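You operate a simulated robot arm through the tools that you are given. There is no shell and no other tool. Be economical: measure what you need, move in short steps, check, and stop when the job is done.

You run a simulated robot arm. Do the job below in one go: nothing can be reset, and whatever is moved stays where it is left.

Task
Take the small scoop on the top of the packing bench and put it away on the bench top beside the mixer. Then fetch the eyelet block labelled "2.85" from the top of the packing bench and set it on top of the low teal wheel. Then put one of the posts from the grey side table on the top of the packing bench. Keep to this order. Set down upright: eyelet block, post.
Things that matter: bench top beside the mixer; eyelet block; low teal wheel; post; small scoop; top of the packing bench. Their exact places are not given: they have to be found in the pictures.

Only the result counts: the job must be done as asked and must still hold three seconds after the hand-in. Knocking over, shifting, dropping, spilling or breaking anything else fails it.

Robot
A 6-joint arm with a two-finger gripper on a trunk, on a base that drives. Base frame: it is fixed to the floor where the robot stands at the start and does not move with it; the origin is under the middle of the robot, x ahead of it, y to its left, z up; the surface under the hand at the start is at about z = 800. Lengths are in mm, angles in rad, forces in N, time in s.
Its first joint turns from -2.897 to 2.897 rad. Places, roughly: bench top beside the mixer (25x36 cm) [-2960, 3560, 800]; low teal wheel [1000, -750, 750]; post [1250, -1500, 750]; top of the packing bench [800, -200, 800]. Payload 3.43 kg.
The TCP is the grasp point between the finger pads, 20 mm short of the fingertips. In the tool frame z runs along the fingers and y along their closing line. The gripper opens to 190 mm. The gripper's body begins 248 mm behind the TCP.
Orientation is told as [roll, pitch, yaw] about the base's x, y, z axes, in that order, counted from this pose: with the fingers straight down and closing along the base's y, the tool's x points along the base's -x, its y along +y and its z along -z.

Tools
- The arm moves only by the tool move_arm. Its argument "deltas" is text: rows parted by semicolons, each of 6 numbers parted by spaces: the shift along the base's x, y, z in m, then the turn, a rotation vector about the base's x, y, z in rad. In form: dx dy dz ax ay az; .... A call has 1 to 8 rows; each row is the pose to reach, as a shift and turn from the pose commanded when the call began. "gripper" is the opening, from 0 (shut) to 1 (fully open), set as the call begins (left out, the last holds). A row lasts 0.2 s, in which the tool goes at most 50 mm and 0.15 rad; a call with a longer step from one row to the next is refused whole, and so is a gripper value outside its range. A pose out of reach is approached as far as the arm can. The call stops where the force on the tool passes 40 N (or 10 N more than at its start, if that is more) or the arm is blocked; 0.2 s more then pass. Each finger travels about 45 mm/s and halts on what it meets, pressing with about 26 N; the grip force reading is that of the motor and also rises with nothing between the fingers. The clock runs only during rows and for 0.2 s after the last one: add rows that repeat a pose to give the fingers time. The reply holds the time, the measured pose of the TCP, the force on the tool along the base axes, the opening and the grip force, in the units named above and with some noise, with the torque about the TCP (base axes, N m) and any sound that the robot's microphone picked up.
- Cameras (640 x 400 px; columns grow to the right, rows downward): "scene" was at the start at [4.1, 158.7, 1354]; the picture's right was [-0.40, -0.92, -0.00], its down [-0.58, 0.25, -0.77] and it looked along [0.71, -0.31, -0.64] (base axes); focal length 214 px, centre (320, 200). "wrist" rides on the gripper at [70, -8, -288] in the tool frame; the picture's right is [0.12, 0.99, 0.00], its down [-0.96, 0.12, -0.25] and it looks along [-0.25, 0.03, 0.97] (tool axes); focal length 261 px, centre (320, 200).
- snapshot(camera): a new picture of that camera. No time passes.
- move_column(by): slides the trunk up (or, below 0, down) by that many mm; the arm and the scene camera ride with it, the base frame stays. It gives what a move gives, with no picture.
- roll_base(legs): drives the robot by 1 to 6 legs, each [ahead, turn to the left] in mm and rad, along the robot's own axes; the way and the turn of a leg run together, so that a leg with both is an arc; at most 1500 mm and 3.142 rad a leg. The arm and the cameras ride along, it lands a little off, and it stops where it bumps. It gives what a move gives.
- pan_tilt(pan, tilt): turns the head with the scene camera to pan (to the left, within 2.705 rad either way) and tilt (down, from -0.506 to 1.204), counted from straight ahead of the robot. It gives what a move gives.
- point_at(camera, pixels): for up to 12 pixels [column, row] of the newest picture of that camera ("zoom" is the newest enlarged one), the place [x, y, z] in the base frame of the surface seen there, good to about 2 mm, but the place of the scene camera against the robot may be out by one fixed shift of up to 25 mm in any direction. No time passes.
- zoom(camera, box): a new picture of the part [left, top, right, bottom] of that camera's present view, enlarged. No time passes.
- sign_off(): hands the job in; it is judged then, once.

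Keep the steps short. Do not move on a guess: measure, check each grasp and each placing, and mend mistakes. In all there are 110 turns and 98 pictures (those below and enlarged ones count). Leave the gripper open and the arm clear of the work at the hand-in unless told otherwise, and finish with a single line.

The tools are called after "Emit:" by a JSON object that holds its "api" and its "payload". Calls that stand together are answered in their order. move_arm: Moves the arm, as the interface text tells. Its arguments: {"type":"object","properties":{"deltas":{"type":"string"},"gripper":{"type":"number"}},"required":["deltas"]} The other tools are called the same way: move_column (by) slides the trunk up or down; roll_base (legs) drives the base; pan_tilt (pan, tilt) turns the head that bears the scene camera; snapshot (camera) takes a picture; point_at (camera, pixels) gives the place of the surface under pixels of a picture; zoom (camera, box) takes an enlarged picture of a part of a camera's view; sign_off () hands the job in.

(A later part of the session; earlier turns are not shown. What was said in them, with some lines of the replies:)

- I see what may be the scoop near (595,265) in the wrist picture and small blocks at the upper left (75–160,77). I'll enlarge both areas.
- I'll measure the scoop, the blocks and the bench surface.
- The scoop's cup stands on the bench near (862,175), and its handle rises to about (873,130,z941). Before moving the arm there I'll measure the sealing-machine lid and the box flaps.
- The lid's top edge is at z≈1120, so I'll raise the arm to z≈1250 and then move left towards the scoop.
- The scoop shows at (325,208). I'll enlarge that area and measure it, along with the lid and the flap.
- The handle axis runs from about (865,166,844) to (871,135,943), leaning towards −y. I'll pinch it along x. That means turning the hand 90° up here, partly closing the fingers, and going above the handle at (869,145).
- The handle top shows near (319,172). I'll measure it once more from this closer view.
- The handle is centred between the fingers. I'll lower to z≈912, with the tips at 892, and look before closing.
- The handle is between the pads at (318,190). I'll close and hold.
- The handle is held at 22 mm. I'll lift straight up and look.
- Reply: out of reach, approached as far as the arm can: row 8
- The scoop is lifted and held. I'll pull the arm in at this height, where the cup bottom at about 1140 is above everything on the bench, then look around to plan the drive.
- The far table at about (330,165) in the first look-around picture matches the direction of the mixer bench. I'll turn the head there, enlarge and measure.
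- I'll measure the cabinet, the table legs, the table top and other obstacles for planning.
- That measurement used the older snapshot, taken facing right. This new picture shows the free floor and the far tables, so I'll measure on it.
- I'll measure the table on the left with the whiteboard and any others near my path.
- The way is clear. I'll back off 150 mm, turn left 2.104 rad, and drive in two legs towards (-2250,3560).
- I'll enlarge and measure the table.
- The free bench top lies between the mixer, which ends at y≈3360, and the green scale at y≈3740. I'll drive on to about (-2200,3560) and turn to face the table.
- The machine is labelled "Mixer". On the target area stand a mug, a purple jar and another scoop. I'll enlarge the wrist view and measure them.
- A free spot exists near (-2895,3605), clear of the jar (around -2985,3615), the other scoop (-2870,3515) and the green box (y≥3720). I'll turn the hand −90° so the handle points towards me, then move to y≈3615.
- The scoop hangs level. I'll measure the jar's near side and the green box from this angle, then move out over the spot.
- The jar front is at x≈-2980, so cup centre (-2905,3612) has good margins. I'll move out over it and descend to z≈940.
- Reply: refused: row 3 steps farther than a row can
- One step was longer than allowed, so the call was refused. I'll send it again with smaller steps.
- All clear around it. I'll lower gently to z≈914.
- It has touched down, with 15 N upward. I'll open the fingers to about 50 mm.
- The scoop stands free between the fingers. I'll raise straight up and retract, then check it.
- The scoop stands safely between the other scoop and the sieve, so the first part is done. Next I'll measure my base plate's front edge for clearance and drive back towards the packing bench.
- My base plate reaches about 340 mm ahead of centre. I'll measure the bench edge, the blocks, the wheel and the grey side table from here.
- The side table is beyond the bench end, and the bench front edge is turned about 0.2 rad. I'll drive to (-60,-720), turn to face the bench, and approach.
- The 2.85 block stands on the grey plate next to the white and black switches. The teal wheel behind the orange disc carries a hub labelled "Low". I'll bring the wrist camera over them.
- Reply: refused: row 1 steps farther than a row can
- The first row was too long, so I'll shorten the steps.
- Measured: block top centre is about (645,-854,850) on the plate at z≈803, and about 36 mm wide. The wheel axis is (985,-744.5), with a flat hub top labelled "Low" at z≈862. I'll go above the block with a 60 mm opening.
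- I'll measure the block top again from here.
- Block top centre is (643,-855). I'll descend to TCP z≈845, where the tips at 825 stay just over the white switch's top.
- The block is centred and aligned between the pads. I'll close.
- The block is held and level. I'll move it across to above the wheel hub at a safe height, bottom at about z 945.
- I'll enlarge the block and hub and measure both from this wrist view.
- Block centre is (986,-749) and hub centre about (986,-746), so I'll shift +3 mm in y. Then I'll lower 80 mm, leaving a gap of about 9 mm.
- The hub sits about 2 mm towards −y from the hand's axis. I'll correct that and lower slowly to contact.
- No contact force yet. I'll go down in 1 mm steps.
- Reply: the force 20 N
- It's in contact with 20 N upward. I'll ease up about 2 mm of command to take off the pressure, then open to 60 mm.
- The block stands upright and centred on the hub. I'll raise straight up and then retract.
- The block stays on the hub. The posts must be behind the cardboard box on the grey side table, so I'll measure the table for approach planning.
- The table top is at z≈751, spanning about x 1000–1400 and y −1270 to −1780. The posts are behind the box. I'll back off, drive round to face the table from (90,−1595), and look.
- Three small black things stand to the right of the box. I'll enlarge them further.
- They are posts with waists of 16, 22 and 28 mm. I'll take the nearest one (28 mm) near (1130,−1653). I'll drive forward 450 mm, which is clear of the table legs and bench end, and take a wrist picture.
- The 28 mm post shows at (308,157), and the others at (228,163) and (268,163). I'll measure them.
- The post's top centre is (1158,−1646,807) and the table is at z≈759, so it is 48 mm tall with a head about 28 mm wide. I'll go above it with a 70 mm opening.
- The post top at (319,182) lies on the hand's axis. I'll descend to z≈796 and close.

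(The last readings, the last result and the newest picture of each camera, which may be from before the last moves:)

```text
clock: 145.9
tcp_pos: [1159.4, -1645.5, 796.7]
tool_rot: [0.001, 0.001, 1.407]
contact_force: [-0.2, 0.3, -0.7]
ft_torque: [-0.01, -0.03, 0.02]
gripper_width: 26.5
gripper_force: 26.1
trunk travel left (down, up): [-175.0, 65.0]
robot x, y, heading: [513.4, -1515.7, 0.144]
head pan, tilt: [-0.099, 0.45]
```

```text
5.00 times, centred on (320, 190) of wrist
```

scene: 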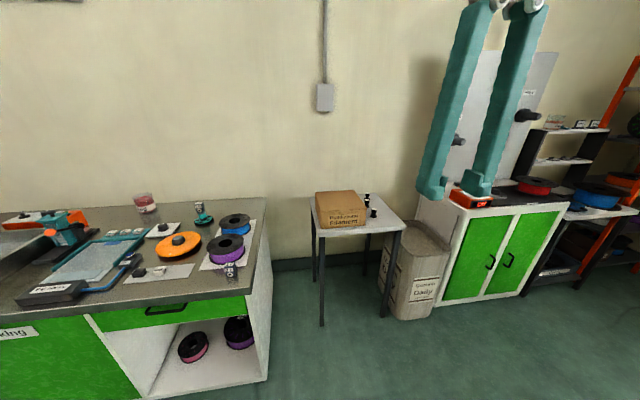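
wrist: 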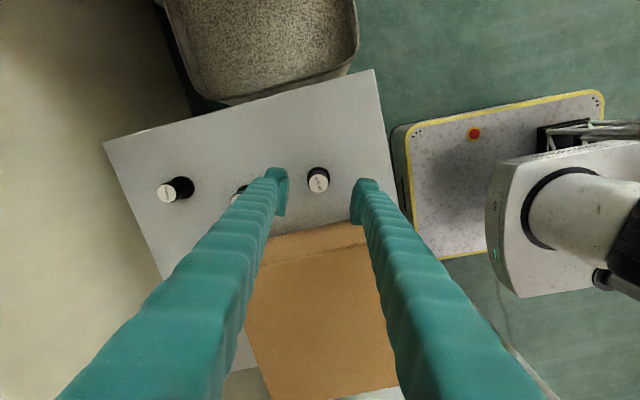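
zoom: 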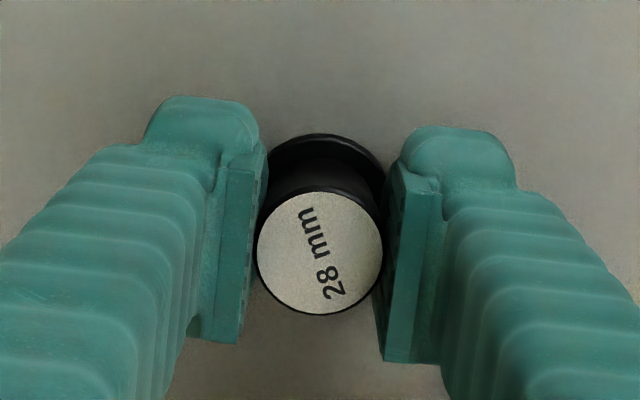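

The post is gripped at 26.5 mm. I'll lift to z≈1090 and move towards the bench, passing well over the box.

Emit:
{"api": "move_arm", "payload": {"deltas": "0 0 0.02 0 0 0;0 0 0.06 0 0 0;0 0 0.11 0 0 0;0 0 0.16 0 0 0;0 0 0.21 0 0 0;0 0 0.26 0 0 0;0 0 0.295 0 0 0;-0.02 0.04 0.3 0 0 0"}}

Emit:
{"api": "move_arm", "payload": {"deltas": "-0.015 0.045 0 0 0 0;-0.03 0.09 0 0 0 0;-0.045 0.135 0 0 0 0;-0.06 0.18 0 0 0 0;-0.075 0.225 0 0 0 0;-0.09 0.27 0 0 0 0;-0.1 0.315 0 0 0 0;-0.11 0.36 0 0 0 0"}}

Emit:
{"api": "pan_tilt", "payload": {"pan": 0.7, "tilt": 0.6}}

Emit:
{"api": "snapshot", "payload": {"camera": "scene"}}

Emit:
{"api": "snapshot", "payload": {"camera": "wrist"}}

```text
clock: 147.7
tcp_pos: [1137.5, -1605.4, 1097.6]
tool_rot: [0.002, 0.0, 1.403]
contact_force: [0.2, -0.8, -1.2]
ft_torque: [0.11, 0.18, 0.02]
gripper_width: 26.3
gripper_force: 25.9
trunk travel left (down, up): [-175.0, 65.0]
robot x, y, heading: [517.6, -1513.8, 0.146]
head pan, tilt: [-0.099, 0.45]
```

```text
clock: 149.5
tcp_pos: [1025.8, -1243.8, 1094.1]
tool_rot: [0.001, 0.0, 1.404]
contact_force: [-0.5, 0.2, -0.1]
ft_torque: [0.14, -0.04, -0.02]
gripper_width: 26.4
gripper_force: 26.5
trunk travel left (down, up): [-175.0, 65.0]
robot x, y, heading: [515.2, -1516.3, 0.142]
head pan, tilt: [-0.099, 0.45]
```

```text
clock: 150.7
tcp_pos: [1026.9, -1244.2, 1094.7]
tool_rot: [0.0, -0.001, 1.404]
contact_force: [-0.2, 0.4, -2.3]
ft_torque: [-0.01, 0.03, 0.0]
gripper_width: 26.5
gripper_force: 26.2
trunk travel left (down, up): [-175.0, 65.0]
robot x, y, heading: [519.3, -1520.0, 0.144]
head pan, tilt: [0.7, 0.6]
```

```text
24 pictures are left
```

scene: 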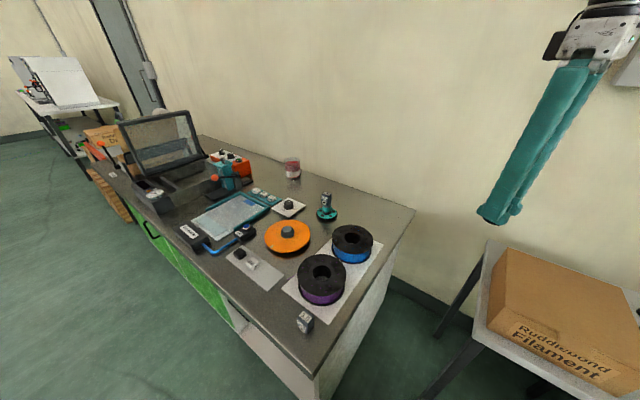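

```text
23 pictures are left
```

wrist: 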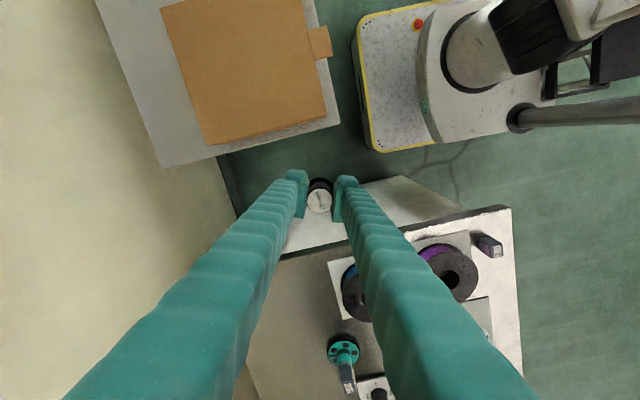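

Free bench area is near (298,295) in the wrist picture, between the spool plate, the wheel and the bench end. I'll measure it.

Emit:
{"api": "point_at", "payload": {"camera": "wrist", "pixels": [[300, 295], [300, 265], [280, 258], [327, 264], [342, 318], [270, 300], [343, 375], [328, 352], [290, 330], [310, 320]]}}

```text
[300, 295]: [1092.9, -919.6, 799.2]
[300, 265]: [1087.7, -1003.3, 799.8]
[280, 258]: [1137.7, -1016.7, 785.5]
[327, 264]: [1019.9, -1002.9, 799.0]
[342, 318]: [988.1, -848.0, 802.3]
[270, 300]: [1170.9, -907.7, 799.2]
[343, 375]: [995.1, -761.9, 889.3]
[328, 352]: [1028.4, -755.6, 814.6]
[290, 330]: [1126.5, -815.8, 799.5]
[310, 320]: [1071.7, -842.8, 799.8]
```

The target is (1090,−900), with at least 85 mm clearance all round. I'll move over it, then descend to z≈860.

Emit:
{"api": "move_arm", "payload": {"deltas": "0.008 0.043 0 0 0 0;0.016 0.086 0 0 0 0;0.024 0.129 0 0 0 0;0.032 0.172 0 0 0 0;0.04 0.215 0 0 0 0;0.048 0.258 0 0 0 0;0.056 0.301 0 0 0 0;0.064 0.344 0 0 0 0"}}

Emit:
{"api": "move_arm", "payload": {"deltas": "0 0 -0.045 0 0 0;0 0 -0.09 0 0 0;0 0 -0.135 0 0 0;0 0 -0.18 0 0 0;0 0 -0.22 0 0 0;0 0 -0.235 0 0 0"}}

Emit:
{"api": "snapshot", "payload": {"camera": "wrist"}}

Emit:
{"api": "snapshot", "payload": {"camera": "scene"}}

```text
clock: 152.5
tcp_pos: [1090.9, -902.8, 1095.3]
tool_rot: [0.0, 0.0, 1.402]
contact_force: [-0.1, -0.6, 0.0]
ft_torque: [0.16, -0.06, -0.02]
gripper_width: 26.4
gripper_force: 25.3
trunk travel left (down, up): [-175.0, 65.0]
robot x, y, heading: [515.8, -1518.2, 0.143]
head pan, tilt: [0.7, 0.6]
```

```text
clock: 153.9
tcp_pos: [1092.8, -901.8, 859.9]
tool_rot: [-0.001, -0.002, 1.405]
contact_force: [-0.6, 0.3, -1.4]
ft_torque: [0.01, -0.03, 0.0]
gripper_width: 26.4
gripper_force: 25.8
trunk travel left (down, up): [-175.0, 65.0]
robot x, y, heading: [516.4, -1517.9, 0.148]
head pan, tilt: [0.7, 0.6]
```

```text
22 pictures are left
```

wrist: 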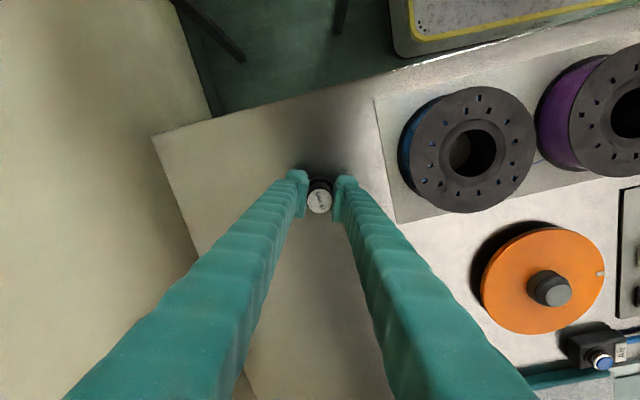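

```text
21 pictures are left
```

scene: 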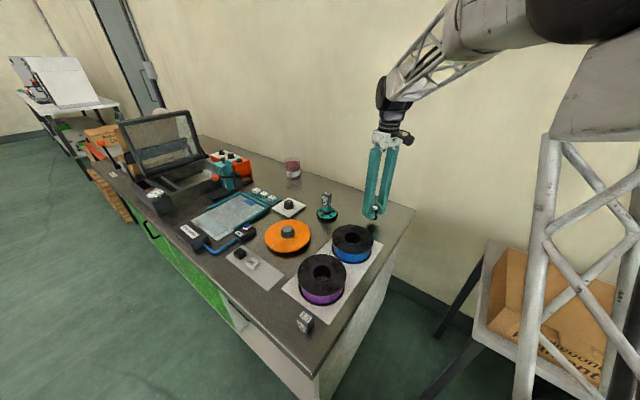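

The spot is clear below the post. I'll lower the last 23 mm slowly until contact.

Emit:
{"api": "move_arm", "payload": {"deltas": "0 0 -0.012 0 0 0;0 0 -0.018 0 0 0;0 0 -0.021 0 0 0;0 0 -0.023 0 0 0;0 0 -0.024 0 0 0;0 0 -0.025 0 0 0"}}

```text
clock: 155.3
tcp_pos: [1092.6, -899.9, 836.1]
tool_rot: [0.002, -0.001, 1.405]
contact_force: [0.9, 0.0, -1.7]
ft_torque: [0.01, -0.01, 0.01]
gripper_width: 26.3
gripper_force: 26.4
trunk travel left (down, up): [-175.0, 65.0]
robot x, y, heading: [517.9, -1517.6, 0.145]
head pan, tilt: [0.7, 0.6]
```

No contact yet, so I'll go down further in 1 mm steps.

Emit:
{"api": "move_arm", "payload": {"deltas": "0 0 -0.001 0 0 0;0 0 -0.002 0 0 0;0 0 -0.003 0 0 0;0 0 -0.003 0 0 0"}}

```text
clock: 156.3
tcp_pos: [1091.1, -900.3, 833.7]
tool_rot: [0.0, 0.0, 1.403]
contact_force: [0.9, 0.1, 4.1]
ft_torque: [-0.01, -0.02, 0.0]
gripper_width: 26.2
gripper_force: 25.8
trunk travel left (down, up): [-175.0, 65.0]
robot x, y, heading: [518.0, -1517.7, 0.139]
head pan, tilt: [0.7, 0.6]
```

Light contact at 4 N upward. I'll open the fingers to 70 mm and look.

Emit:
{"api": "move_arm", "payload": {"deltas": "0 0 0 0 0 0;0 0 0 0 0 0;0 0 0 0 0 0;0 0 0 0 0 0", "gripper": 0.38}}

Emit:
{"api": "zoom", "payload": {"camera": "wrist", "box": [240, 140, 400, 240]}}

```text
clock: 157.3
tcp_pos: [1093.1, -900.8, 832.9]
tool_rot: [0.0, -0.002, 1.406]
contact_force: [-0.2, 0.5, 0.3]
ft_torque: [0.01, -0.01, 0.03]
gripper_width: 72.2
gripper_force: 0.2
trunk travel left (down, up): [-175.0, 65.0]
robot x, y, heading: [517.8, -1519.9, 0.144]
head pan, tilt: [0.7, 0.6]
```

```text
4.00 times, centred on (320, 190) of wrist
```

zoom: 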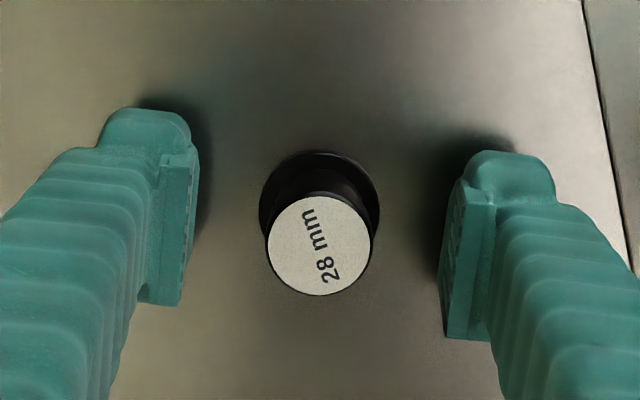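

The post stands upright and free. I'll rise straight up, retract a little towards the gap, open fully and check the scene.

Emit:
{"api": "move_arm", "payload": {"deltas": "0 0 0.03 0 0 0;0 0 0.075 0 0 0;0 0 0.12 0 0 0;0 0 0.165 0 0 0;0 0 0.21 0 0 0;0 0 0.255 0 0 0;0 0 0.3 0 0 0;0 -0.03 0.32 0 0 0"}}

Emit:
{"api": "move_arm", "payload": {"deltas": "-0.02 -0.04 0 0 0 0;-0.04 -0.08 0 0 0 0;-0.06 -0.12 0 0 0 0;-0.08 -0.16 0 0 0 0;-0.1 -0.2 0 0 0 0;-0.12 -0.24 0 0 0 0;-0.14 -0.28 0 0 0 0;-0.16 -0.32 0 0 0 0", "gripper": 1.0}}

Emit:
{"api": "snapshot", "payload": {"camera": "scene"}}

Emit:
{"api": "zoom", "payload": {"camera": "scene", "box": [220, 160, 440, 300]}}

```text
clock: 159.1
tcp_pos: [1091.8, -930.5, 1151.6]
tool_rot: [0.001, 0.003, 1.404]
contact_force: [0.8, 1.6, -1.6]
ft_torque: [-0.18, 0.07, 0.02]
gripper_width: 72.1
gripper_force: 0.0
trunk travel left (down, up): [-175.0, 65.0]
robot x, y, heading: [515.5, -1520.7, 0.147]
head pan, tilt: [0.7, 0.6]
```

```text
clock: 160.9
tcp_pos: [934.5, -1251.0, 1151.5]
tool_rot: [0.0, 0.0, 1.404]
contact_force: [1.2, 0.1, -0.3]
ft_torque: [-0.19, 0.16, -0.01]
gripper_width: 190.4
gripper_force: 0.1
trunk travel left (down, up): [-175.0, 65.0]
robot x, y, heading: [513.0, -1515.4, 0.148]
head pan, tilt: [0.7, 0.6]
```

```text
19 pictures are left
```

scene: 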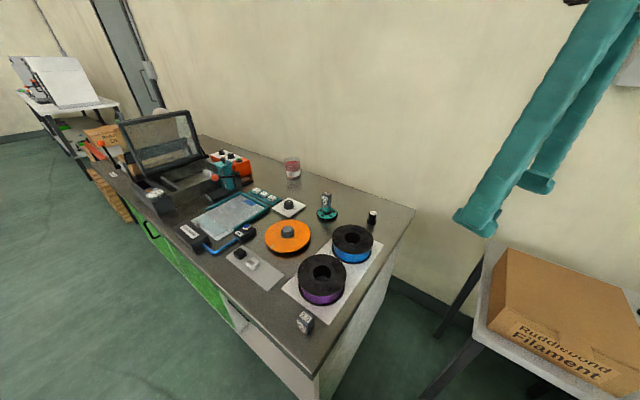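

```text
2.86 times, centred on (330, 230) of scene
```

zoom: 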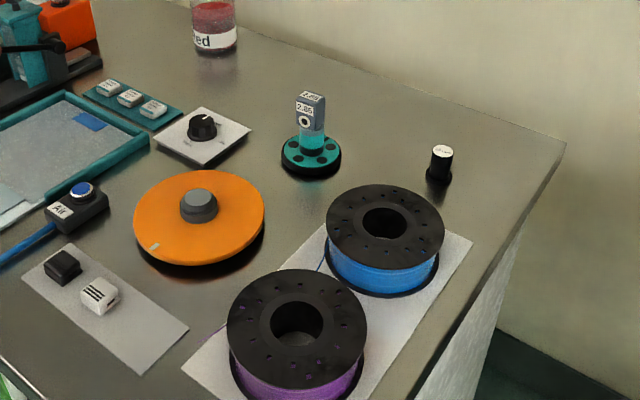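

The post stands on the bench top, the 2.85 block stands on the wheel hub, the scoop is beside the mixer, and the gripper is open and clear. I'll hand in.

Emit:
{"api": "sign_off", "payload": {}}

```text
The job is handed in.
```

The scoop is beside the mixer, the "2.85" eyelet block is upright on the low teal wheel, and the 28 mm post is upright on the packing bench; the job is handed in.
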